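You operate a simulated robot arm through the tools that you are given. There is no shell and no other tool.

The job below is to be done with a simulated two-armed robot. You get a single attempt, and the scene is never put back.

JOB
Wipe up the spill on the top of the yellow-marked table with the blue cloth and put it back.

Only the result counts: the job must be done as asked and must still hold three seconds after the hand-in. Knocking over, shifting, dropping, spilling or breaking anything else fails it. Flat cloth is picked up by pressing the open fingertips on it (5 to 10 N) and closing them slowly along it; thin cloth reads only 2 to 8 mm in the jaws.

ROBOT AND FRAMES
Two 7-joint arms with two-finger parallel grippers on one trunk, on a base that drives. Base frame: it is fixed to the floor where the robot stands at the start and does not move with it; the origin is under the middle of the robot, x ahead of it, y to its left, z up; the surface under the hand at the start is at about z = 765. Units: mm, rad, N and s.
The left shoulder is at the start at [20, 170, 1078], the right one opposite. With the tool pointing down near the work surface each hand reaches from about 220 to 680 mm from the robot's upright axis, wherever it stands, measured 20 degrees to its own side. Payload 3.8 kg a hand.
The tool frame of a hand sits at the grasp point between the pads (the TCP): z along the fingers, y along the line on which they close. The tips reach 30 mm beyond it. Largest opening 110 mm; finger width 20, thickness 10; the body of the gripper, 48 by 112 mm, starts 55 mm behind the TCP.
Orientation is that of the tool frame in the base frame, as a unit quaternion [x, y, z, w]. With the fingers straight down and closing along the base's y, the tool's x points along the base's -x, its y along +y and its z along -z.

CONTROLS
- The arms move only by the tool play_rows. It takes "left_targets", "right_targets" or both (then of equal length, played together; a hand with none holds still); each is a list of rows, each an object (a shift or turn left out is 0, a gripper value left out holds the last) with "claw": the opening, from 0 (shut) to 1 (fully open); "offset": the shift along the tool's x, y, z in units of 20 mm (1.0 is 20 mm), a list of three; "dr": the turn, a rotation vector about the tool's x, y, z in units of 8 degrees (1.0 is 8 degrees), a list of three. In form: [{"claw": claw, "offset": [x, y, z], "dr": [rx, ry, rz]}, ...]. A call has 1 to 20 rows; each row shifts and turns the commanded pose from where the row before left it, along the tool's axes as they then stand. A call with a number of a shift or a turn outside -1 to 1 is refused whole. A row lasts 0.2 s, in which the tool goes at most 50 mm and 0.15 rad; a call with a longer step from one row to the next is refused whole, and so is a gripper value outside its range. A pose out of reach is approached as far as the arm can. The call stops where the force on the tool passes 40 N (or 10 N more than at its start, if that is more) or the arm is blocked; 0.2 s more then pass. The fingers move at their own pace (about 72 mm/s each) and stop on an object; they squeeze with about 25 N. The grip force told is the motor's: it shows also when the fingers shut on nothing. Time passes only in rows, and 0.2 s behind the last, so rows that do not move let the fingers close. The reply holds the time, the measured pose of the TCP, the force on the tool along the base axes, the opening and the grip force, in the units named above and with some noise, with the torque about the TCP (base axes, N m) and any sound that the robot's microphone picked up.
- Cameras (640 x 400 px; columns grow to the right, rows downward): "scene" is now at [104.6, 29.1, 1238.3]; the picture's right is [0.32, -0.95, 0.00], its down [-0.46, -0.16, -0.87] and it looks along [0.83, 0.28, -0.49] (base axes); focal length 278 px, centre (320, 200). "left" rides on the left gripper at [72, -17, -103] in its tool frame; the picture's right is [0.23, 0.97, 0.00], its down [-0.76, 0.18, -0.62] and it looks along [-0.61, 0.14, 0.78] (tool axes); focal length 222 px, centre (320, 200). "right" rides on the right gripper at [72, 17, -103] in its tool frame; the picture's right is [-0.23, 0.97, 0.00], its down [-0.76, -0.18, -0.62] and it looks along [-0.61, -0.14, 0.78] (tool axes); focal length 222 px, centre (320, 200).
- snapshot(camera): a new picture of that camera. No time passes.
- move_column(by): slides the trunk up (or, below 0, down) by that many mm; the arms and the scene camera ride with it, the base frame stays. It gives what a move gives, with no picture.
- steer(legs): drives the robot by 1 to 6 legs, each [ahead, turn to the left] in mm and rad, along the robot's own axes; the way and the turn of a leg run together, so that a leg with both is an arc; at most 1500 mm and 3.142 rad a leg. The arms and the cameras ride along, it lands a little off, and it stops where it bumps. It gives what a move gives.
- turn_head(pan, tilt): turns the head with the scene camera to pan (to the left, within 1.396 rad either way) and tilt (down, from -0.506 to 1.204), counted from straight ahead of the robot. It gives what a move gives.
- probe_pixels(camera, pixels): for up to 12 pixels [column, row] of the newest picture of that camera ("zoom" is the newest enlarged one), the place [x, y, z] in the base frame of the surface seen there, good to about 2 mm. No time passes.
- close_up(camera, box): a new picture of the part [left, top, right, bottom] of that camera's present view, enlarged. No time passes.
- finish_job(): hands the job in; it is judged then, once.

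Leave the grippers open and the arms clear of the work at the hand-in unless told otherwise.

The tools are called after "Call:" as a command line: name --argument value ..., lists and objects as JSON in quotes. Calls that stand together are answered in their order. play_rows: Moves the arms, as the interface text tells. Its arguments: {"type":"object","properties":{"left_targets":{"type":"array"},"right_targets":{"type":"array"}},"required":[]} The other tools are called the same way: move_column (by) slides the trunk up or down; steer (legs) drives the base; turn_head (pan, tilt) turns the head that bears the scene camera; snapshot (camera) takes a picture; probe_pixels (camera, pixels) gives the place of the surface under pixels of a picture; close_up (camera, box) takes an enlarged picture of a part of a camera's view; finish_job () hands the job in.

At the start:

```text
time: 0.0
left_tcp_pos: [451.4, 369.5, 1030.6]
left_tool_rot: [0.0, 1.0, 0.0, 0.0]
left_wrist_force: [1.1, -0.1, 0.2]
left_ft_torque: [-0.01, -0.01, -0.01]
left_gripper_width: 109.7
left_finger_force: 0.0
right_tcp_pos: [468.6, -74.3, 1043.1]
right_tool_rot: [0.0, 1.0, 0.0, -0.001]
right_wrist_force: [-0.6, 0.5, -0.7]
right_ft_torque: [-0.01, 0.04, 0.01]
right_gripper_width: 110.1
right_finger_force: 0.0
trunk travel left (down, up): [-175.0, 395.0]
robot x, y, heading: [-3.9, -0.3, -0.002]
head pan, tilt: [0.33, 0.51]
```

scene: 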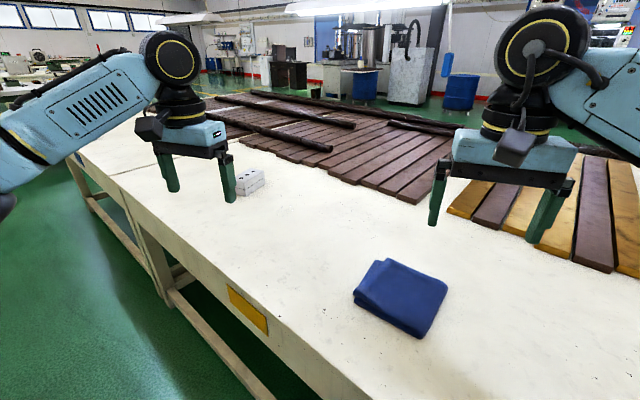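
right: 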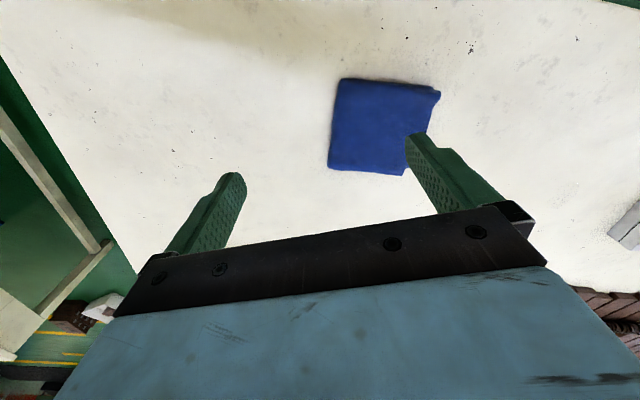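
left: 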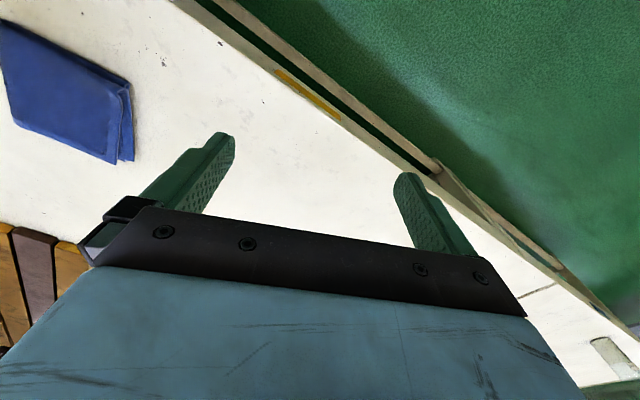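

I see a blue folded cloth at about (402,297) in the scene view, on a cream table with a yellow mark on its edge at (247,308). I can't see a spill yet. I'll take enlarged views of the table to look for it.

Call:
close_up --camera "scene" --box '[200, 180, 520, 380]'

Call:
close_up --camera "scene" --box '[60, 120, 300, 270]'

Call:
snapshot --camera "scene"

```text
2.00 times, centred on (360, 280) of scene
```

zoom: 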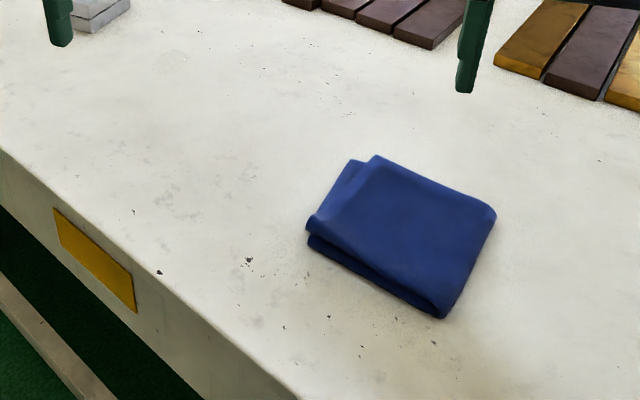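

```text
2.67 times, centred on (180, 195) of scene
```

zoom: 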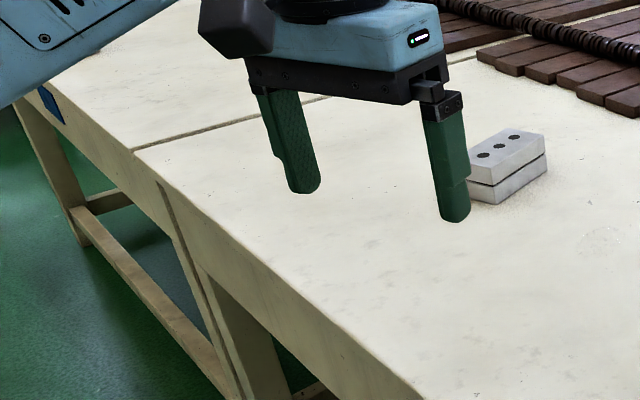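

```text
taken
```

scene: 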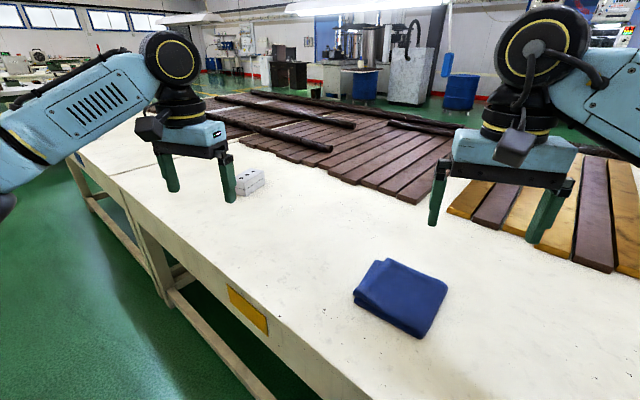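

In the first enlarged picture I notice a faint clear ring near (170,57), which is scene (285,208). It could be a clear liquid. I'll enlarge that area more and probe it, along with the cloth and the table edges.

Call:
close_up --camera "scene" --box '[240, 180, 336, 240]'

Call:
probe_pixels --camera "scene" --pixels '[[285, 208], [247, 308], [250, 183], [388, 260], [447, 288], [418, 336], [355, 292], [400, 290], [110, 178], [230, 285], [330, 175], [452, 205]]'

Call:
close_up --camera "scene" --box '[340, 250, 468, 346]'

```text
6.67 times, centred on (288, 210) of scene
```

zoom: 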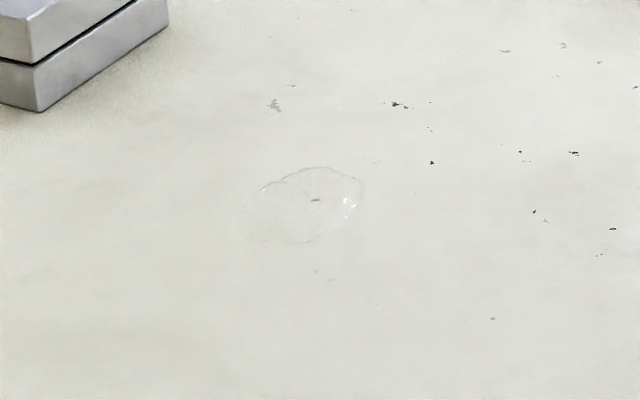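

```text
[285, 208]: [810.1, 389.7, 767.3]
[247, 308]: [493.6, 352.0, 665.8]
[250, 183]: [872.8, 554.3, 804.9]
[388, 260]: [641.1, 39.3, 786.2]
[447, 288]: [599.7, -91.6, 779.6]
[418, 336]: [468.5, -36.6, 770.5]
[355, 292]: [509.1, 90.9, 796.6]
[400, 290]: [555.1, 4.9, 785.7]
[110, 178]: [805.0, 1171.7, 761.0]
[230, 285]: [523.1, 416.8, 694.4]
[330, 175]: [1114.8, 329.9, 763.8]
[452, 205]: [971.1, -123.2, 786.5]
```

```text
4.17 times, centred on (404, 298) of scene
```

zoom: 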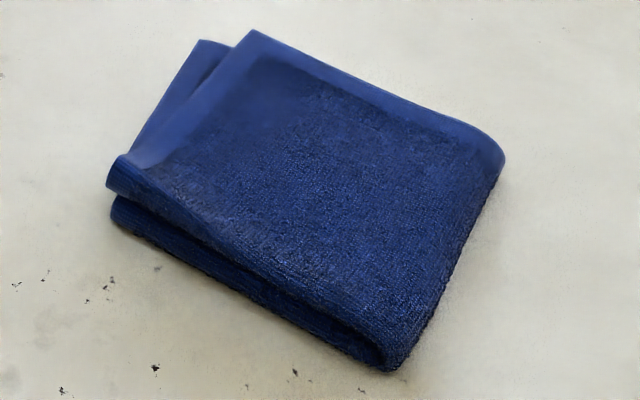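

The faint ring at zoom (248–365, 165–245) is a clear puddle on the cream table. It is roughly at [810, 390, 767], too far to reach from here. Next I'll turn the head to check the rest of the table, the table marks and the room around my base.

Call:
turn_head --pan 0.33 --tilt 1.15

Call:
snapshot --camera "scene"

Call:
turn_head --pan -0.5 --tilt 0.6

Call:
snapshot --camera "scene"

Call:
turn_head --pan 1.0 --tilt 0.6

Call:
snapshot --camera "scene"

```text
time: 1.0
left_tcp_pos: [452.9, 369.6, 1029.8]
left_tool_rot: [0.0, 1.0, 0.0, 0.0]
left_wrist_force: [0.4, -0.3, 1.3]
left_ft_torque: [0.02, 0.01, 0.01]
left_gripper_width: 109.9
left_finger_force: 0.0
right_tcp_pos: [468.9, -76.3, 1044.2]
right_tool_rot: [0.0, 1.0, 0.0, 0.0]
right_wrist_force: [0.3, 0.5, 0.3]
right_ft_torque: [0.0, 0.01, -0.02]
right_gripper_width: 110.2
right_finger_force: 0.1
trunk travel left (down, up): [-175.0, 395.0]
robot x, y, heading: [2.6, -0.2, -0.002]
head pan, tilt: [0.33, 1.15]
```

```text
taken
```

scene: 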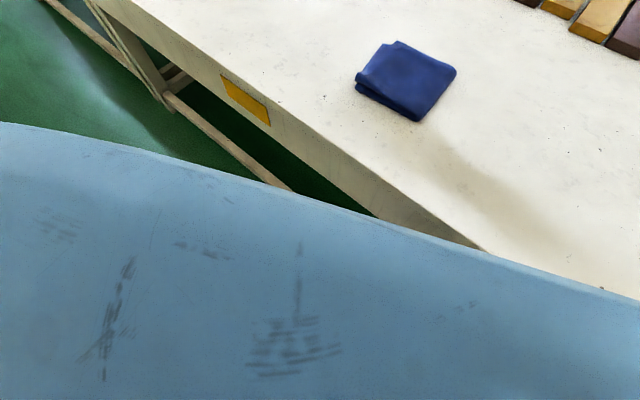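

```text
time: 2.2
left_tcp_pos: [452.0, 368.7, 1030.0]
left_tool_rot: [0.0, 1.0, 0.001, 0.0]
left_wrist_force: [0.2, 0.4, 0.8]
left_ft_torque: [0.0, -0.02, 0.01]
left_gripper_width: 109.9
left_finger_force: 0.1
right_tcp_pos: [467.6, -75.4, 1043.4]
right_tool_rot: [0.0, 1.0, 0.0, 0.0]
right_wrist_force: [0.3, -0.5, -0.1]
right_ft_torque: [-0.05, -0.07, 0.0]
right_gripper_width: 109.9
right_finger_force: 0.1
trunk travel left (down, up): [-175.0, 395.0]
robot x, y, heading: [-2.5, 0.3, 0.001]
head pan, tilt: [-0.499, 0.6]
```

```text
taken
```

scene: 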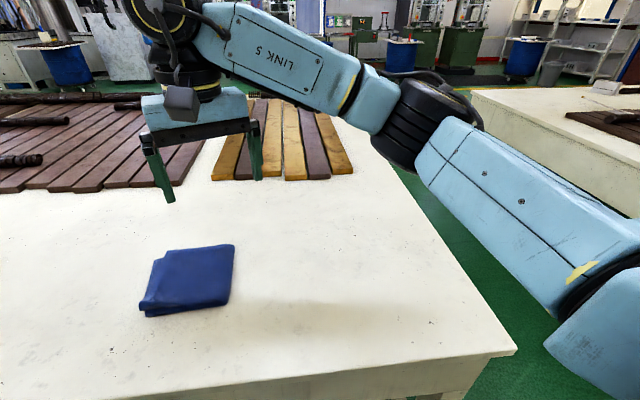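

```text
time: 3.8
left_tcp_pos: [451.3, 369.6, 1029.1]
left_tool_rot: [-0.001, 1.0, 0.0, -0.001]
left_wrist_force: [0.2, -0.1, 0.3]
left_ft_torque: [0.03, 0.01, -0.01]
left_gripper_width: 109.8
left_finger_force: 0.0
right_tcp_pos: [469.0, -74.6, 1044.8]
right_tool_rot: [0.0, 1.0, 0.0, 0.001]
right_wrist_force: [-0.1, 1.3, 0.1]
right_ft_torque: [0.04, -0.01, 0.02]
right_gripper_width: 110.0
right_finger_force: 0.1
trunk travel left (down, up): [-175.0, 395.0]
robot x, y, heading: [0.5, -2.5, -0.005]
head pan, tilt: [1.0, 0.6]
```

```text
taken
```

scene: 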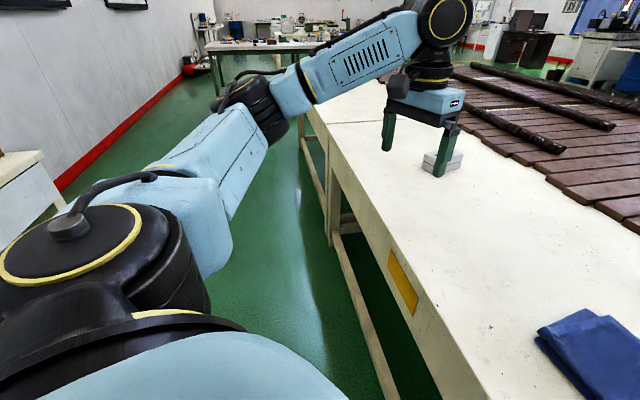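

The view to the left shows the table's long front edge running from (310,110) to (485,395), with a free aisle beside it. The yellow plate is on this table, and a seam and a second table come farther along. I'll probe the front edge, the metal block and the floor, and enlarge the area around the block to search for spills.

Call:
probe_pixels --camera "scene" --pixels '[[345, 155], [400, 240], [455, 325], [490, 385], [318, 120], [440, 172], [462, 165], [430, 160], [400, 280], [335, 240], [385, 395], [300, 350]]'

Call:
close_up --camera "scene" --box '[320, 80, 640, 280]'

```text
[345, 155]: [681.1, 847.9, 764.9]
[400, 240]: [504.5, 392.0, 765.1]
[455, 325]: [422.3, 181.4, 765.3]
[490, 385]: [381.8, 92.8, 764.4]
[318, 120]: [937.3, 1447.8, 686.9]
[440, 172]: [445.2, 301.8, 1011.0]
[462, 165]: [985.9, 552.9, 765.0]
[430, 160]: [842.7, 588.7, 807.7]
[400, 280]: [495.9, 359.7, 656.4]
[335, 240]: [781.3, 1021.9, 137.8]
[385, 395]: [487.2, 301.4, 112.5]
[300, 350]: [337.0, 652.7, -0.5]
```

```text
2.00 times, centred on (480, 180) of scene
```

zoom: 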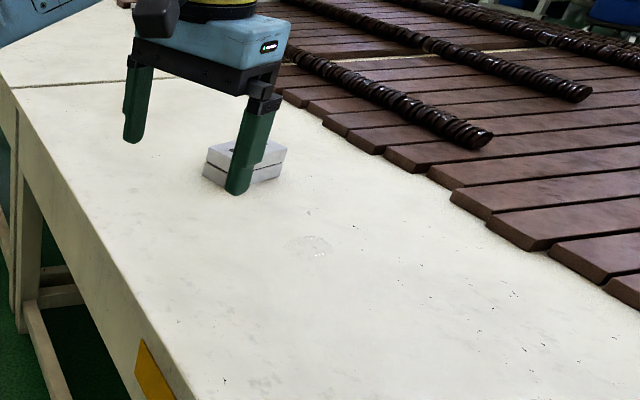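

The front edge passes through about (422,181) and (504,392), so it runs about 21° off my y axis. The puddle is about 290 mm in from that edge. I need to drive closer along the table, and to judge the clearance I want to see my own base. I'll tip the left hand back by about 40° in free air so its camera looks at the floor and base.

Call:
play_rows --left_targets '[{"dr": [0, 1, 0]}, {"dr": [0, 1, 0]}, {"dr": [0, 1, 0]}, {"dr": [0, 1, 0]}, {"dr": [0, 1, 0]}]'

Call:
snapshot --camera "left"

```text
time: 5.0
left_tcp_pos: [438.4, 362.0, 1022.1]
left_tool_rot: [0.001, 0.941, 0.0, -0.34]
left_wrist_force: [-0.3, 0.0, -0.5]
left_ft_torque: [-0.02, -0.01, 0.01]
left_gripper_width: 109.9
left_finger_force: 0.1
left hand out of reach, approached as far as the arm can: row 5
right_tcp_pos: [468.9, -74.8, 1044.4]
right_tool_rot: [0.0, 1.0, 0.001, 0.0]
right_wrist_force: [-0.2, -0.2, 0.5]
right_ft_torque: [-0.03, 0.02, 0.01]
right_gripper_width: 109.7
right_finger_force: 0.2
trunk travel left (down, up): [-175.0, 395.0]
robot x, y, heading: [-1.9, 0.9, 0.002]
head pan, tilt: [1.0, 0.6]
```

```text
taken
```

left: 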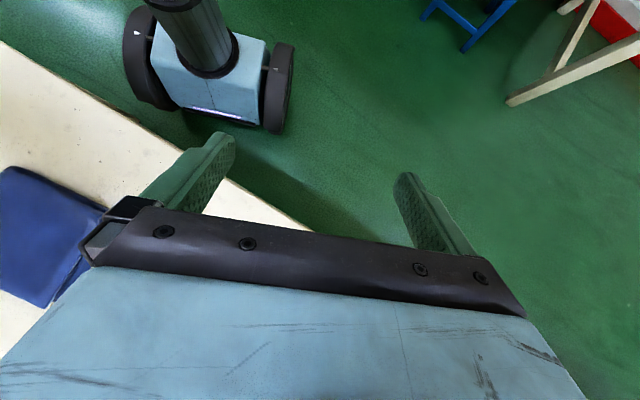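

My base is compact: a light blue box with two black wheels, at about (205,70) in the left picture. I'll probe its outline.

Call:
probe_pixels --camera "left" --pixels '[[250, 120], [180, 108], [272, 130], [290, 60], [282, 45], [258, 118], [135, 75], [150, 105], [250, 45], [270, 90], [205, 60], [160, 30]]'

```text
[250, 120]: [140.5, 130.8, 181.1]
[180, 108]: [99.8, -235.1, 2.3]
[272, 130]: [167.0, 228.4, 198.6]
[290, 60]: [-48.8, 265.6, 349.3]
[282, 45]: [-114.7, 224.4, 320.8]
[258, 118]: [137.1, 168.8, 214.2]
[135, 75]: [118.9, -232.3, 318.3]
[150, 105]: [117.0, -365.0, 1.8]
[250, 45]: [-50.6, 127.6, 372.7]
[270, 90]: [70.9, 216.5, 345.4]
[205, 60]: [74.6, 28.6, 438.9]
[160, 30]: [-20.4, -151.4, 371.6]
```

The wheels reach about 175 mm ahead of and behind the axis and 265 mm to each side, all well below the table top. I'll level the left hand again. I'll also probe the blue frame and the bench legs seen at top right of the left picture, then look left for obstacles before driving.

Call:
probe_pixels --camera "left" --pixels '[[468, 45], [425, 15], [515, 100], [570, 75], [600, 30], [560, 10]]'

Call:
play_rows --left_targets '[{"dr": [0, -1, 0]}, {"dr": [0, -1, 0]}, {"dr": [0, -1, 0]}, {"dr": [0, -1, 0]}, {"dr": [0, -1, 0]}]'

Call:
turn_head --pan 1.39 --tilt 0.5

Call:
snapshot --camera "scene"

Call:
turn_head --pan -1.39 --tilt 0.5

Call:
snapshot --camera "scene"

```text
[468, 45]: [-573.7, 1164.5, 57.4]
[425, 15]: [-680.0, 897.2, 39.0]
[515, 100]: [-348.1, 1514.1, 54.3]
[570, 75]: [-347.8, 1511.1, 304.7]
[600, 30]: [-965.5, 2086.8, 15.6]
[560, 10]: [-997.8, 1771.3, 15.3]
```

```text
time: 6.2
left_tcp_pos: [440.0, 361.8, 1020.9]
left_tool_rot: [-0.001, 1.0, 0.0, 0.001]
left_wrist_force: [-0.4, -0.4, -0.2]
left_ft_torque: [-0.01, -0.01, 0.03]
left_gripper_width: 109.6
left_finger_force: 0.1
right_tcp_pos: [468.8, -73.0, 1042.9]
right_tool_rot: [0.0, 1.0, 0.001, 0.0]
right_wrist_force: [0.4, -0.3, -0.3]
right_ft_torque: [-0.02, -0.02, 0.01]
right_gripper_width: 110.2
right_finger_force: 0.1
trunk travel left (down, up): [-175.0, 395.0]
robot x, y, heading: [-1.5, -2.2, 0.001]
head pan, tilt: [1.0, 0.6]
```

```text
time: 7.0
left_tcp_pos: [439.2, 362.0, 1020.9]
left_tool_rot: [-0.001, 1.0, 0.0, 0.0]
left_wrist_force: [0.4, 0.3, -0.7]
left_ft_torque: [0.03, -0.02, -0.02]
left_gripper_width: 109.8
left_finger_force: 0.1
right_tcp_pos: [468.6, -75.2, 1044.9]
right_tool_rot: [0.0, 1.0, 0.0, 0.0]
right_wrist_force: [-0.5, 0.0, 0.2]
right_ft_torque: [0.01, -0.01, 0.0]
right_gripper_width: 110.1
right_finger_force: 0.1
trunk travel left (down, up): [-175.0, 395.0]
robot x, y, heading: [-1.4, 2.8, -0.001]
head pan, tilt: [1.389, 0.499]
```

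```text
taken
```

scene: 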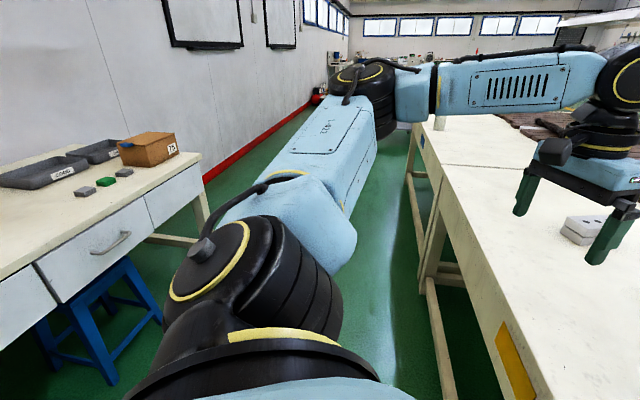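

```text
time: 9.5
left_tcp_pos: [438.4, 361.1, 1021.1]
left_tool_rot: [0.0, 1.0, 0.0, -0.001]
left_wrist_force: [0.2, -0.4, 0.2]
left_ft_torque: [0.02, 0.0, -0.03]
left_gripper_width: 110.0
left_finger_force: 0.1
right_tcp_pos: [468.5, -74.3, 1043.5]
right_tool_rot: [0.001, 1.0, 0.0, 0.0]
right_wrist_force: [-0.3, -0.6, -0.1]
right_ft_torque: [-0.01, 0.01, 0.0]
right_gripper_width: 110.0
right_finger_force: 0.1
trunk travel left (down, up): [-175.0, 395.0]
robot x, y, heading: [4.7, -0.2, 0.002]
head pan, tilt: [-1.389, 0.499]
```

```text
taken
```

scene: 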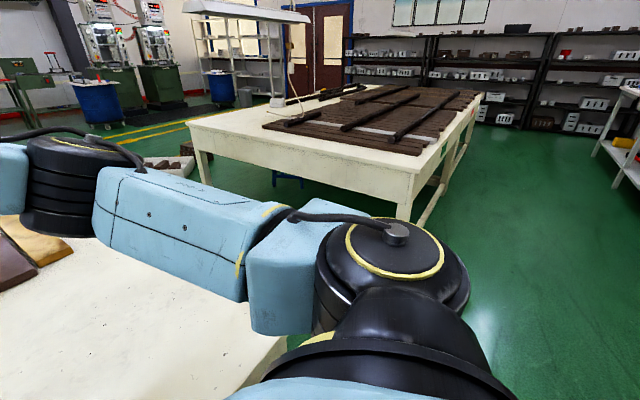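

The aisle is clear. The desk and stool on my left are about 860 mm behind the table-edge line through my axis, so there's room. I'll back up 150 mm, turn to run parallel to the table, drive about 454 mm along it, then turn to face it.

Call:
steer --legs '[[-150, 0], [0, 1.223], [454, 0], [0, -1.593]]'

Call:
turn_head --pan 0.0 --tilt 0.65

Call:
snapshot --camera "scene"

```text
time: 20.1
left_tcp_pos: [534.3, 617.4, 1020.6]
left_tool_rot: [0.173, 0.985, 0.001, -0.001]
left_wrist_force: [-0.4, 0.6, -0.6]
left_ft_torque: [-0.02, 0.0, 0.0]
left_gripper_width: 110.0
left_finger_force: 0.0
right_tcp_pos: [413.0, 195.5, 1044.6]
right_tool_rot: [0.174, 0.985, 0.0, 0.0]
right_wrist_force: [-0.3, -0.1, 0.4]
right_ft_torque: [0.0, 0.0, 0.02]
right_gripper_width: 110.1
right_finger_force: 0.0
trunk travel left (down, up): [-175.0, 395.0]
robot x, y, heading: [-1.1, 424.1, -0.345]
head pan, tilt: [-1.389, 0.499]
```

```text
time: 21.6
left_tcp_pos: [535.1, 617.3, 1020.6]
left_tool_rot: [0.173, 0.985, 0.0, 0.0]
left_wrist_force: [-0.8, -0.1, -0.4]
left_ft_torque: [0.04, -0.02, 0.02]
left_gripper_width: 110.1
left_finger_force: 0.1
right_tcp_pos: [414.5, 196.1, 1044.3]
right_tool_rot: [0.173, 0.985, 0.001, 0.0]
right_wrist_force: [-0.2, 0.7, -0.6]
right_ft_torque: [0.0, 0.0, 0.01]
right_gripper_width: 110.0
right_finger_force: 0.0
trunk travel left (down, up): [-175.0, 395.0]
robot x, y, heading: [-1.8, 428.4, -0.347]
head pan, tilt: [0.0, 0.649]
```

```text
taken
```

scene: 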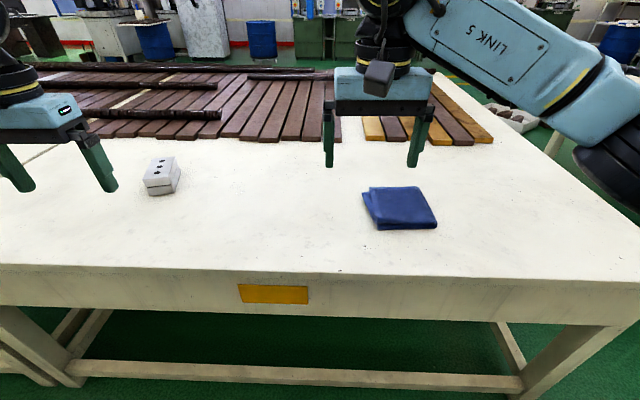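

The robot stands at (-2, 426), heading -0.346, facing the table. The cloth is at (402,208) and the block at (162,175). The way to the table's front edge is clear, so I'll drive forward 220 mm, which leaves about 80 mm between base and table.

Call:
steer --legs '[[220, -0.02]]'

Call:
turn_head --pan 0.1 --tilt 0.75

Call:
snapshot --camera "scene"

Call:
snapshot --camera "left"

Call:
snapshot --camera "right"

```text
time: 23.3
left_tcp_pos: [744.9, 529.8, 1020.7]
left_tool_rot: [0.181, 0.983, 0.0, 0.001]
left_wrist_force: [-0.6, 0.1, -0.4]
left_ft_torque: [0.0, -0.01, -0.01]
left_gripper_width: 110.0
left_finger_force: 0.1
right_tcp_pos: [617.3, 112.3, 1043.9]
right_tool_rot: [0.181, 0.983, 0.0, -0.001]
right_wrist_force: [-0.7, -0.3, -0.6]
right_ft_torque: [0.04, 0.04, 0.03]
right_gripper_width: 110.0
right_finger_force: 0.0
trunk travel left (down, up): [-175.0, 395.0]
robot x, y, heading: [204.9, 347.5, -0.363]
head pan, tilt: [0.0, 0.649]
```

```text
time: 24.0
left_tcp_pos: [744.9, 529.7, 1020.4]
left_tool_rot: [0.181, 0.983, 0.0, 0.0]
left_wrist_force: [0.2, 0.4, 0.6]
left_ft_torque: [0.01, 0.01, 0.0]
left_gripper_width: 109.8
left_finger_force: 0.2
right_tcp_pos: [615.5, 112.3, 1044.8]
right_tool_rot: [0.182, 0.983, 0.0, 0.0]
right_wrist_force: [0.4, 0.2, 0.3]
right_ft_torque: [0.01, 0.0, 0.01]
right_gripper_width: 110.1
right_finger_force: 0.1
trunk travel left (down, up): [-175.0, 395.0]
robot x, y, heading: [204.3, 353.5, -0.358]
head pan, tilt: [0.099, 0.75]
```

```text
taken
```

scene: 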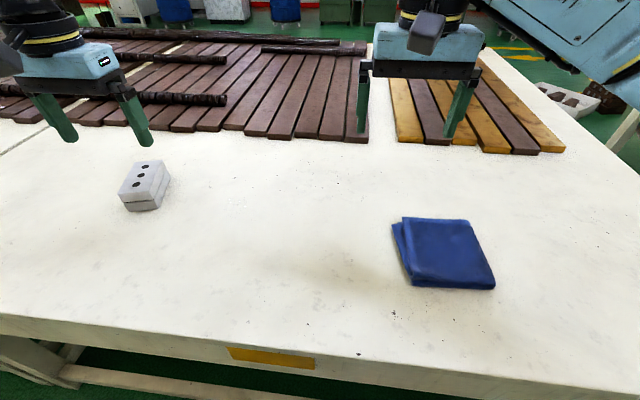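

```text
taken
```

left: 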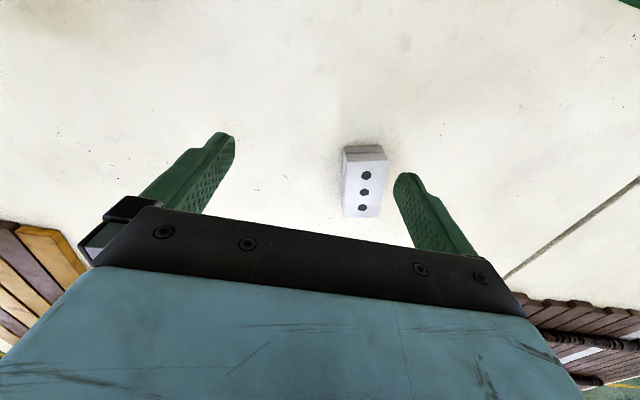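

```text
taken
```

right: 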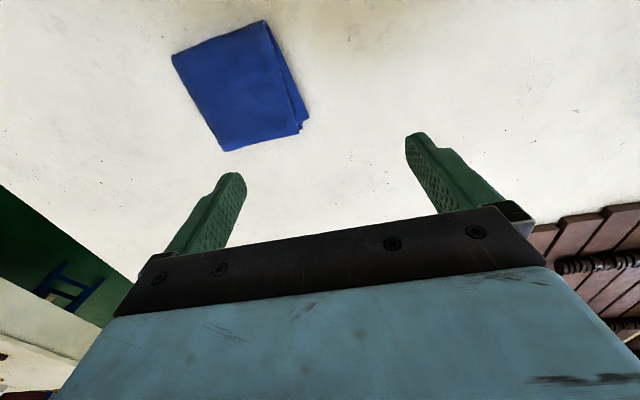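

The robot is now at (204, 350). In the scene view the block is at (145,185) and the cloth at (445,252). The puddle should lie right of the block, near (220,205), so I'll enlarge that area to outline it, along with the matching part of the left camera view.

Call:
close_up --camera "left" --box '[160, 40, 400, 190]'

Call:
close_up --camera "scene" --box '[150, 150, 310, 250]'

```text
2.67 times, centred on (280, 115) of left
```

zoom: 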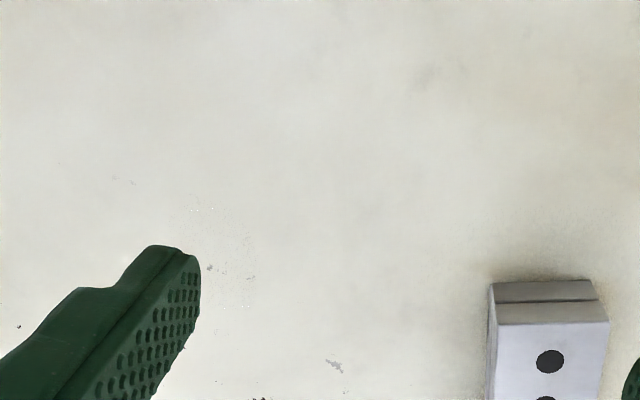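

```text
4.00 times, centred on (230, 200) of scene
```

zoom: 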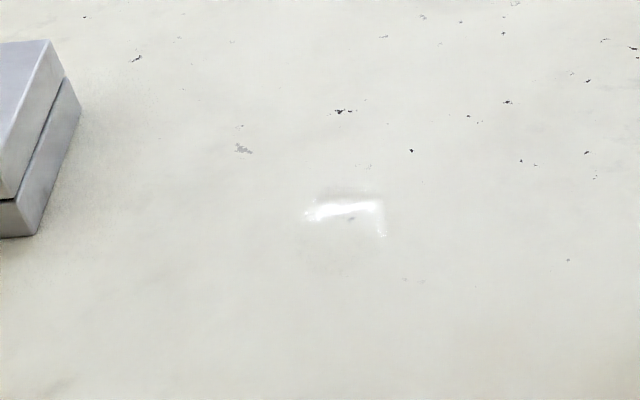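

The puddle shows as a bright reflection at zoom (340,210), with its outline around (300–390, 185–275). I'll enlarge it more and probe its borders.

Call:
close_up --camera "scene" --box '[208, 185, 272, 225]'

Call:
probe_pixels --camera "zoom" --pixels '[[320, 200], [180, 120], [350, 120], [360, 220], [170, 170], [180, 260], [350, 280], [260, 300]]'

```text
10.00 times, centred on (240, 205) of scene
```

zoom: 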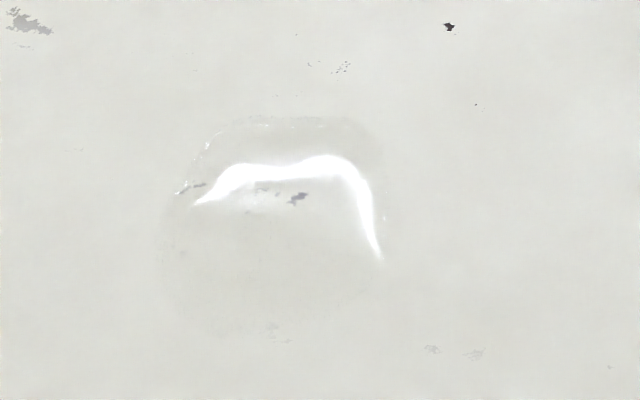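

```text
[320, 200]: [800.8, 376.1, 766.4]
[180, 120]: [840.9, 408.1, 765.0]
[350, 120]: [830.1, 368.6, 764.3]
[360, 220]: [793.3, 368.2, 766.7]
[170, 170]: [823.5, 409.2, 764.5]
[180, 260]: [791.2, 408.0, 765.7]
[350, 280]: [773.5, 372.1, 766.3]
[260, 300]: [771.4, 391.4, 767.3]
```

The puddle spans about x 760–835 and y 361–411, with its centre near (798, 386) and table z about 765. Next I'll look at the cloth closely from here and probe its outline and heights.

Call:
close_up --camera "scene" --box '[370, 195, 514, 305]'

Call:
probe_pixels --camera "scene" --pixels '[[405, 220], [470, 222], [493, 286], [413, 284], [395, 228], [404, 262], [440, 252], [465, 240], [425, 240], [450, 275], [420, 275], [480, 275]]'

Call:
close_up --camera "right" --box '[150, 0, 340, 160]'

```text
3.64 times, centred on (442, 250) of scene
```

zoom: 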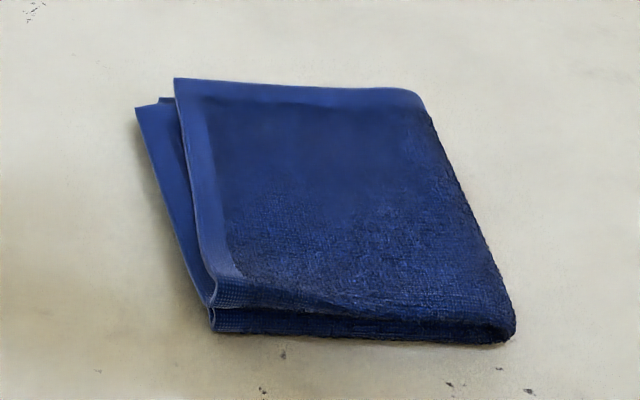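

```text
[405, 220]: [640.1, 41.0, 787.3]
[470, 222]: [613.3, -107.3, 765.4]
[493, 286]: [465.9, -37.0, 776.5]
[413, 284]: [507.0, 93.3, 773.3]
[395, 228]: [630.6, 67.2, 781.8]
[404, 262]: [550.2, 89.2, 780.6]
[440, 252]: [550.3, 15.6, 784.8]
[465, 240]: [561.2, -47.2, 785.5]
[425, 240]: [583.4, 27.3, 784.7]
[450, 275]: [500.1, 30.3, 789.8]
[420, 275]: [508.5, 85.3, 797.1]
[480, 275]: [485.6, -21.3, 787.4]
```

```text
2.50 times, centred on (245, 80) of right
```

zoom: 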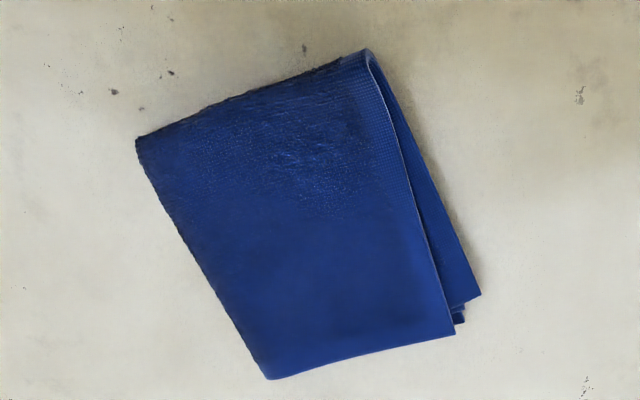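

The cloth lies with its centre at about (553, 0) and its top at z about 785, folded with the open layers toward +y. It is square to about 17° off my y axis. From here the left arm can reach both cloth and puddle, but the right hand hangs over that space. I'll move the right hand about 350 mm to its right, a little back and up, to clear the way.

Call:
play_rows --right_targets '[{"offset": [0.2, -1, -0.4]}, {"offset": [0.2, -1, -0.4]}, {"offset": [0.2, -1, -0.4]}, {"offset": [0.2, -1, -0.4]}, {"offset": [0.2, -1, -0.4]}, {"offset": [0.2, -1, -0.4]}, {"offset": [0.2, -1, -0.4]}, {"offset": [0.2, -1, -0.4]}, {"offset": [0.2, -1, 0]}, {"offset": [0.2, -1, 0]}, {"offset": [0.2, -1, 0]}, {"offset": [0.2, -1, 0]}, {"offset": [0.2, -1, 0]}, {"offset": [0.2, -1, 0]}, {"offset": [0.2, -1, 0]}, {"offset": [0.2, -1, 0]}, {"offset": [0.2, -1, 0]}, {"offset": [0.2, -1, 0]}]'

Call:
snapshot --camera "scene"

```text
time: 27.8
left_tcp_pos: [744.9, 529.3, 1021.3]
left_tool_rot: [0.181, 0.983, -0.001, 0.0]
left_wrist_force: [0.5, -0.3, 0.2]
left_ft_torque: [-0.03, 0.0, 0.02]
left_gripper_width: 110.0
left_finger_force: 0.1
right_tcp_pos: [420.7, -197.9, 1107.4]
right_tool_rot: [0.182, 0.983, -0.001, 0.001]
right_wrist_force: [-0.2, -0.1, -0.3]
right_ft_torque: [0.01, 0.0, -0.02]
right_gripper_width: 110.0
right_finger_force: 0.1
trunk travel left (down, up): [-175.0, 395.0]
robot x, y, heading: [205.7, 350.5, -0.366]
head pan, tilt: [0.099, 0.75]
```

```text
taken
```

scene: 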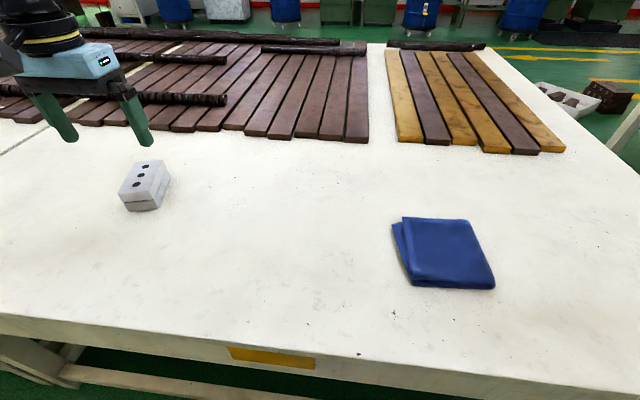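

The space over the cloth is free. The left hand's tool y points along (0.356, 0.933), so I'll shift it about 562 mm along -y to stand over the cloth centre (553, 0), staying high. First come twenty rows of 20 mm.

Call:
play_rows --left_targets '[{"offset": [0, -1, 0]}, {"offset": [0, -1, 0]}, {"offset": [0, -1, 0]}, {"offset": [0, -1, 0]}, {"offset": [0, -1, 0]}, {"offset": [0, -1, 0]}, {"offset": [0, -1, 0]}, {"offset": [0, -1, 0]}, {"offset": [0, -1, 0]}, {"offset": [0, -1, 0]}, {"offset": [0, -1, 0]}, {"offset": [0, -1, 0]}, {"offset": [0, -1, 0]}, {"offset": [0, -1, 0]}, {"offset": [0, -1, 0]}, {"offset": [0, -1, 0]}, {"offset": [0, -1, 0]}, {"offset": [0, -1, 0]}, {"offset": [0, -1, 0]}, {"offset": [0, -1, 0]}]'

Call:
snapshot --camera "scene"

```text
time: 32.0
left_tcp_pos: [601.8, 155.9, 1020.9]
left_tool_rot: [0.181, 0.984, 0.0, 0.0]
left_wrist_force: [-0.4, -0.1, -0.8]
left_ft_torque: [0.0, -0.01, 0.01]
left_gripper_width: 110.0
left_finger_force: 0.1
right_tcp_pos: [421.4, -197.4, 1106.8]
right_tool_rot: [0.182, 0.983, 0.0, 0.001]
right_wrist_force: [0.1, 0.6, -1.2]
right_ft_torque: [0.01, -0.04, 0.04]
right_gripper_width: 109.9
right_finger_force: 0.1
trunk travel left (down, up): [-175.0, 395.0]
robot x, y, heading: [206.1, 349.1, -0.371]
head pan, tilt: [0.099, 0.75]
```

```text
taken
```

scene: 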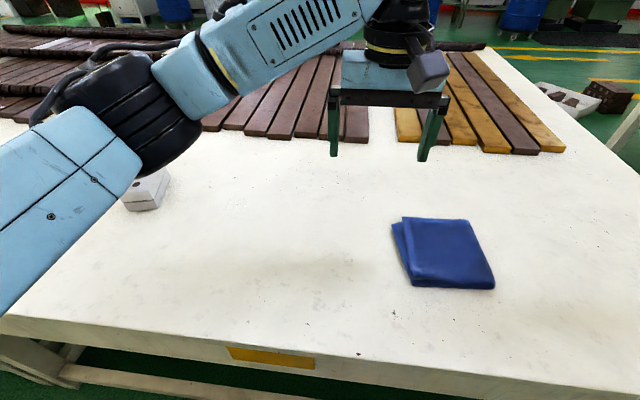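

The left hand is at (602, 156) with a clear way on. I'll check the elbow's height by probing (115,170) and (130,100). The hand then goes the last 163 mm while descending to z about 880, with the claw at 0.6.

Call:
probe_pixels --camera "scene" --pixels '[[115, 170], [130, 100], [90, 220], [20, 300]]'

Call:
play_rows --left_targets '[{"claw": 0.6, "offset": [-0.055, -0.905, 0.6]}, {"offset": [-0.055, -0.905, 0.6]}, {"offset": [-0.055, -0.905, 0.7]}, {"offset": [-0.055, -0.905, 0.7]}, {"offset": [-0.055, -0.905, 0.8]}, {"offset": [-0.055, -0.905, 0.9]}, {"offset": [-0.055, -0.905, 0.9]}, {"offset": [-0.055, -0.905, 0.9]}, {"offset": [-0.055, -0.905, 0.9]}]'

Call:
snapshot --camera "scene"

Call:
snapshot --camera "left"

```text
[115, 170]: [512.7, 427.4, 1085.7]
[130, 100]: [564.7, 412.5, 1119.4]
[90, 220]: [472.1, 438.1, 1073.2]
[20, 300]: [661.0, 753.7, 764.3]
```

```text
time: 34.0
left_tcp_pos: [562.0, 24.6, 906.8]
left_tool_rot: [0.181, 0.983, 0.0, 0.001]
left_wrist_force: [-0.1, -0.4, -0.1]
left_ft_torque: [-0.03, -0.01, 0.03]
left_gripper_width: 66.1
left_finger_force: 0.0
left hand out of reach, approached as far as the arm can: row 8, 9
right_tcp_pos: [421.5, -197.6, 1107.7]
right_tool_rot: [0.181, 0.983, 0.0, 0.0]
right_wrist_force: [0.2, 0.0, 0.2]
right_ft_torque: [0.01, 0.03, 0.01]
right_gripper_width: 109.8
right_finger_force: 0.0
trunk travel left (down, up): [-175.0, 395.0]
robot x, y, heading: [206.5, 348.1, -0.363]
head pan, tilt: [0.099, 0.75]
```

```text
taken
```

scene: 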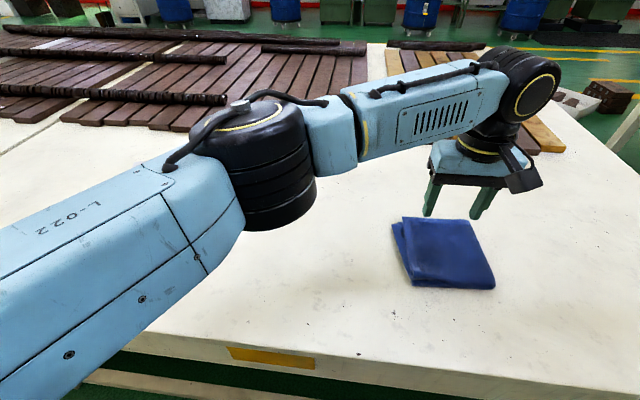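

```text
taken
```

left: 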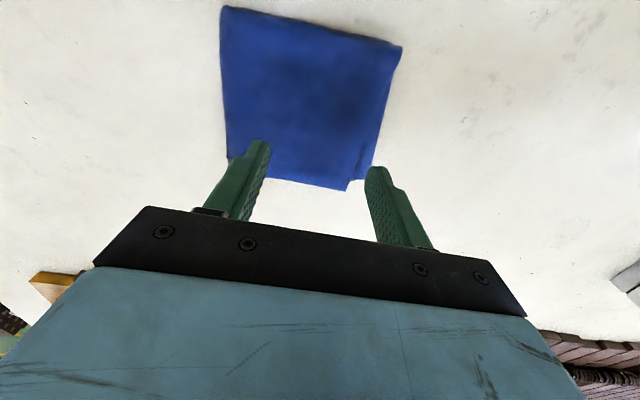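

Two rows were out of reach. The left hand is stuck at (562, 25, 907) because the cloth lies too far across my body from this stand. I'll raise the hand 100 mm, then shift the robot about 110 mm to its right by backing off, angling, driving in and straightening. The cloth and puddle should then both suit the left arm.

Call:
play_rows --left_targets '[{"offset": [0, 0.5, -1]}, {"offset": [0, 0.5, -1]}, {"offset": [0, 0.5, -1]}, {"offset": [0, 0.5, -1]}, {"offset": [0, 0.5, -1]}, {"offset": [0, 0.5, -1]}]'

Call:
steer --legs '[[-300, 0], [0, -0.48], [240, 0], [0, 0.475]]'

Call:
snapshot --camera "scene"

```text
time: 35.4
left_tcp_pos: [582.4, 79.9, 1025.6]
left_tool_rot: [0.181, 0.984, 0.0, 0.0]
left_wrist_force: [-0.2, 0.8, -0.3]
left_ft_torque: [-0.02, -0.02, 0.0]
left_gripper_width: 65.9
left_finger_force: 0.0
right_tcp_pos: [421.2, -196.7, 1108.1]
right_tool_rot: [0.181, 0.983, 0.0, 0.0]
right_wrist_force: [-0.6, 0.3, -0.2]
right_ft_torque: [0.03, 0.01, 0.02]
right_gripper_width: 109.9
right_finger_force: 0.1
trunk travel left (down, up): [-175.0, 395.0]
robot x, y, heading: [205.2, 349.9, -0.363]
head pan, tilt: [0.099, 0.75]
```

```text
time: 41.5
left_tcp_pos: [458.4, 7.3, 1025.0]
left_tool_rot: [0.184, 0.983, 0.0, -0.001]
left_wrist_force: [-0.2, 0.9, -0.4]
left_ft_torque: [0.01, 0.01, -0.04]
left_gripper_width: 65.6
left_finger_force: 0.2
right_tcp_pos: [295.9, -268.7, 1106.7]
right_tool_rot: [0.184, 0.983, 0.0, 0.001]
right_wrist_force: [0.0, -0.6, 0.0]
right_ft_torque: [0.03, 0.02, 0.01]
right_gripper_width: 110.1
right_finger_force: 0.1
trunk travel left (down, up): [-175.0, 395.0]
robot x, y, heading: [83.0, 281.3, -0.365]
head pan, tilt: [0.099, 0.75]
```

```text
taken
```

scene: 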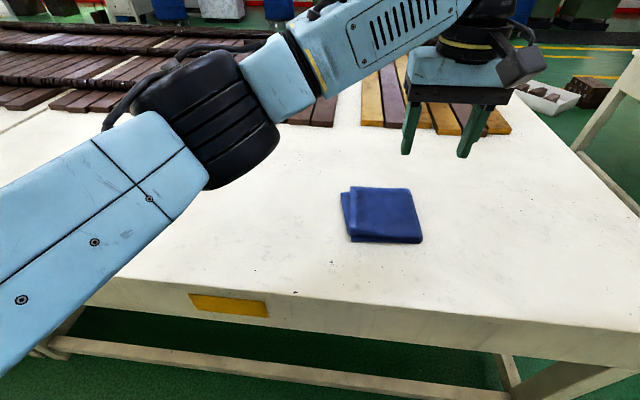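

The robot is at (83, 281), now about 110 mm farther right and still facing the table. I'll drive forward 105 mm.

Call:
steer --legs '[[105, 0]]'

Call:
snapshot --camera "scene"

```text
time: 42.7
left_tcp_pos: [556.7, -29.7, 1024.6]
left_tool_rot: [0.183, 0.983, 0.0, 0.0]
left_wrist_force: [1.0, 0.3, -0.7]
left_ft_torque: [0.01, 0.01, 0.0]
left_gripper_width: 66.1
left_finger_force: 0.0
right_tcp_pos: [394.9, -305.8, 1107.9]
right_tool_rot: [0.182, 0.983, 0.0, 0.0]
right_wrist_force: [0.1, -0.3, 0.1]
right_ft_torque: [0.02, 0.03, -0.01]
right_gripper_width: 110.0
right_finger_force: 0.0
trunk travel left (down, up): [-175.0, 395.0]
robot x, y, heading: [182.1, 242.5, -0.37]
head pan, tilt: [0.099, 0.75]
```

```text
taken
```

scene: 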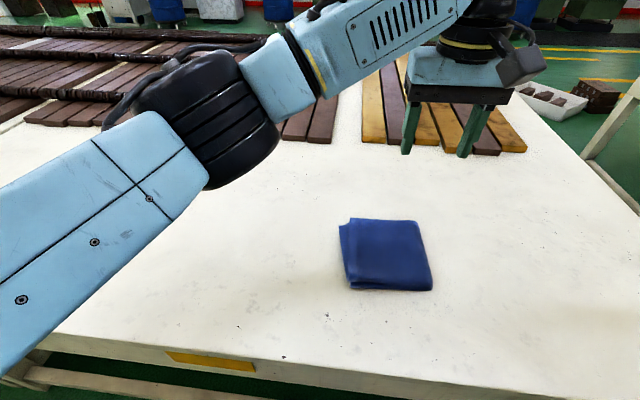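

The left hand is at (557, -30, 1025), nearly above the cloth. I'll centre it on (553, 0) and descend to z about 845, leaving the tips roughly 30 mm above the cloth.

Call:
play_rows --left_targets '[{"claw": 0.6, "offset": [0.35, 0.66, 0.5]}, {"offset": [0.36, 0.66, 0.5]}, {"offset": [0, 0, 1]}, {"offset": [0, 0, 1]}, {"offset": [0, 0, 1]}, {"offset": [0, 0, 1]}, {"offset": [0, 0, 1]}, {"offset": [0, 0, 1]}, {"offset": [0, 0, 1]}, {"offset": [0, 0, 1]}]'

Call:
snapshot --camera "left"

Call:
snapshot --camera "scene"

```text
time: 44.9
left_tcp_pos: [553.8, 0.7, 846.0]
left_tool_rot: [0.183, 0.983, 0.0, 0.001]
left_wrist_force: [0.6, -0.4, 0.4]
left_ft_torque: [-0.05, -0.01, 0.0]
left_gripper_width: 66.0
left_finger_force: 0.2
right_tcp_pos: [393.0, -305.3, 1107.6]
right_tool_rot: [0.183, 0.983, 0.001, 0.001]
right_wrist_force: [0.3, 0.3, -0.4]
right_ft_torque: [0.04, -0.01, -0.01]
right_gripper_width: 110.1
right_finger_force: 0.1
trunk travel left (down, up): [-175.0, 395.0]
robot x, y, heading: [180.0, 241.2, -0.366]
head pan, tilt: [0.099, 0.75]
```

```text
taken
```

left: 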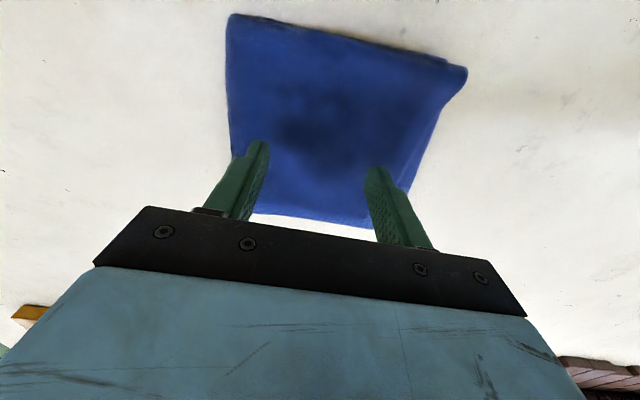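

```text
taken
```

scene: 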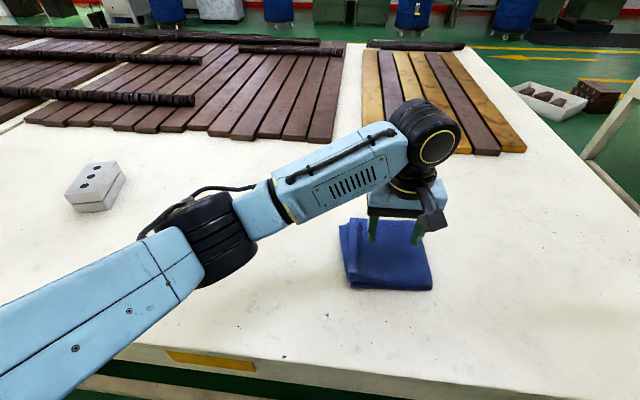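

The pose was reached at (554, 1, 846), with the tips above the cloth's middle. I'll come down gently by 25 mm and read the force.

Call:
play_rows --left_targets '[{"offset": [0, 0, 0.6]}, {"offset": [0, 0, 0.4]}, {"offset": [0, 0, 0.25]}]'

```text
time: 45.7
left_tcp_pos: [550.9, 0.0, 821.3]
left_tool_rot: [0.184, 0.983, -0.001, 0.002]
left_wrist_force: [0.7, 1.0, -0.5]
left_ft_torque: [0.01, -0.02, -0.01]
left_gripper_width: 66.1
left_finger_force: 0.0
right_tcp_pos: [394.6, -305.9, 1108.2]
right_tool_rot: [0.183, 0.983, 0.001, 0.0]
right_wrist_force: [0.8, 0.9, -0.7]
right_ft_torque: [-0.04, 0.04, 0.01]
right_gripper_width: 109.6
right_finger_force: 0.1
trunk travel left (down, up): [-175.0, 395.0]
robot x, y, heading: [177.9, 242.1, -0.37]
head pan, tilt: [0.099, 0.75]
```

No contact yet at z = 821. I'll go on in 3 mm steps.

Call:
play_rows --left_targets '[{"offset": [0, 0, 0.15]}, {"offset": [0, 0, 0.15]}, {"offset": [0, 0, 0.1]}]'

```text
time: 46.5
left_tcp_pos: [551.1, 0.1, 813.2]
left_tool_rot: [0.184, 0.983, 0.0, 0.001]
left_wrist_force: [0.9, 0.5, 1.0]
left_ft_torque: [-0.01, 0.01, 0.01]
left_gripper_width: 66.0
left_finger_force: 0.1
right_tcp_pos: [393.4, -305.0, 1107.6]
right_tool_rot: [0.183, 0.983, 0.0, -0.001]
right_wrist_force: [-0.1, -0.5, -0.2]
right_ft_torque: [0.02, 0.0, -0.01]
right_gripper_width: 110.1
right_finger_force: 0.0
trunk travel left (down, up): [-175.0, 395.0]
robot x, y, heading: [181.1, 238.1, -0.369]
head pan, tilt: [0.099, 0.75]
```

At z = 813 the force is about 1 N, so the tips are just touching or about to. I'll press down 2 mm at a time.

Call:
play_rows --left_targets '[{"offset": [0, 0, 0.1]}, {"offset": [0, 0, 0.1]}]'

```text
time: 47.1
left_tcp_pos: [553.2, 0.3, 810.3]
left_tool_rot: [0.184, 0.983, -0.001, 0.0]
left_wrist_force: [-1.1, -1.0, 3.9]
left_ft_torque: [0.0, 0.03, 0.01]
left_gripper_width: 65.8
left_finger_force: 0.0
right_tcp_pos: [393.2, -306.2, 1107.9]
right_tool_rot: [0.183, 0.983, 0.0, 0.001]
right_wrist_force: [-0.1, 0.0, 0.3]
right_ft_torque: [0.02, 0.01, 0.01]
right_gripper_width: 109.8
right_finger_force: 0.0
trunk travel left (down, up): [-175.0, 395.0]
robot x, y, heading: [181.6, 243.4, -0.374]
head pan, tilt: [0.099, 0.75]
```

The contact force is now 3.9 N at z = 810. I'll go down another 2 mm to reach 5–10 N.

Call:
play_rows --left_targets '[{"offset": [0, 0, 0.1]}, {"offset": [0, 0, 0]}]'

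```text
time: 47.7
left_tcp_pos: [551.9, 1.0, 806.4]
left_tool_rot: [0.183, 0.983, 0.0, 0.001]
left_wrist_force: [0.7, -0.4, 8.9]
left_ft_torque: [-0.04, -0.02, 0.01]
left_gripper_width: 65.5
left_finger_force: 0.1
right_tcp_pos: [392.8, -305.7, 1107.4]
right_tool_rot: [0.183, 0.983, 0.0, 0.001]
right_wrist_force: [-0.5, 0.5, 0.2]
right_ft_torque: [-0.01, 0.01, 0.0]
right_gripper_width: 109.8
right_finger_force: 0.1
trunk travel left (down, up): [-175.0, 395.0]
robot x, y, heading: [181.5, 239.3, -0.371]
head pan, tilt: [0.099, 0.75]
```

The force is 8.9 N, in the right range. I'll close slowly, 0.04 per row, and check halfway.

Call:
play_rows --left_targets '[{"claw": 0.56}, {"claw": 0.52}, {"claw": 0.48}, {"claw": 0.44}, {"claw": 0.4}, {"claw": 0.36}, {"claw": 0.32}]'

Call:
snapshot --camera "left"

```text
time: 49.3
left_tcp_pos: [551.0, -0.4, 806.6]
left_tool_rot: [0.184, 0.983, 0.0, 0.001]
left_wrist_force: [0.1, 0.0, 9.7]
left_ft_torque: [0.0, -0.01, 0.0]
left_gripper_width: 36.0
left_finger_force: 0.5
right_tcp_pos: [393.3, -304.7, 1107.5]
right_tool_rot: [0.183, 0.983, 0.0, 0.001]
right_wrist_force: [0.3, -0.1, -0.3]
right_ft_torque: [0.02, 0.02, -0.03]
right_gripper_width: 110.0
right_finger_force: 0.0
trunk travel left (down, up): [-175.0, 395.0]
robot x, y, heading: [177.9, 242.1, -0.369]
head pan, tilt: [0.099, 0.75]
```

```text
taken
```

left: 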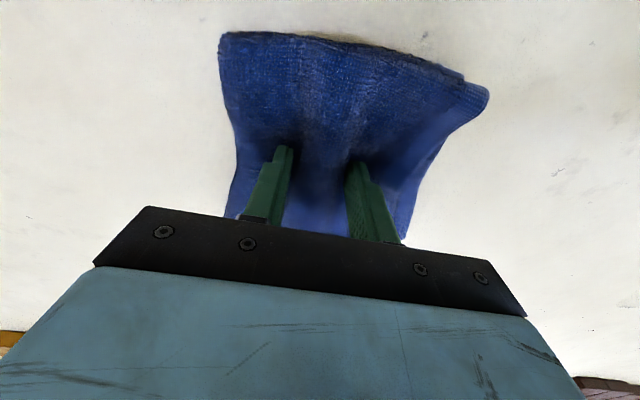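

The cloth gathers nicely between the fingers, with the opening at 36 mm and the force at 9.7 N. I'll keep closing slowly until shut.

Call:
play_rows --left_targets '[{"claw": 0.28}, {"claw": 0.24}, {"claw": 0.2}, {"claw": 0.16}, {"claw": 0.12}, {"claw": 0.08}, {"claw": 0.04}, {"claw": 0.0}, {"claw": 0.0}, {"claw": 0.0}]'

Call:
snapshot --camera "left"

Call:
snapshot --camera "scene"

```text
time: 51.5
left_tcp_pos: [550.8, 0.9, 806.0]
left_tool_rot: [0.184, 0.983, -0.001, 0.0]
left_wrist_force: [0.0, -0.5, 12.3]
left_ft_torque: [-0.03, 0.02, 0.0]
left_gripper_width: 16.5
left_finger_force: 25.0
right_tcp_pos: [393.7, -305.8, 1108.9]
right_tool_rot: [0.182, 0.983, 0.0, 0.002]
right_wrist_force: [-0.7, -0.3, 0.2]
right_ft_torque: [0.0, 0.04, -0.01]
right_gripper_width: 109.9
right_finger_force: 0.1
trunk travel left (down, up): [-175.0, 395.0]
robot x, y, heading: [176.5, 241.7, -0.368]
head pan, tilt: [0.099, 0.75]
```

```text
taken
```

left: 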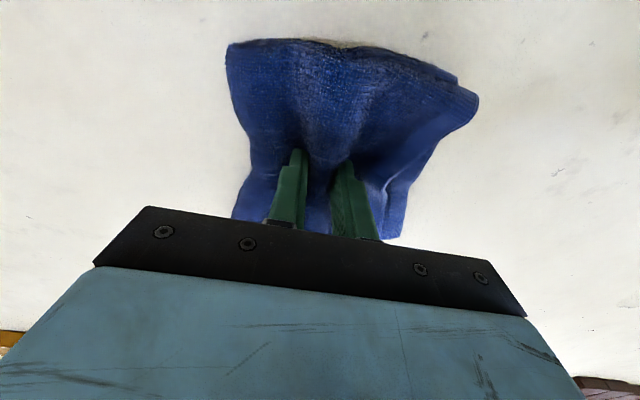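

```text
taken
```

scene: 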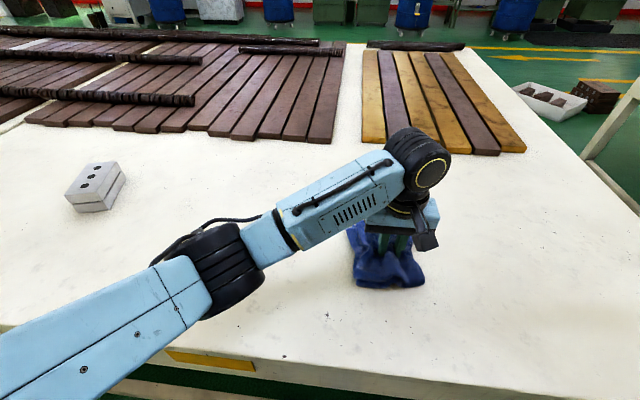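

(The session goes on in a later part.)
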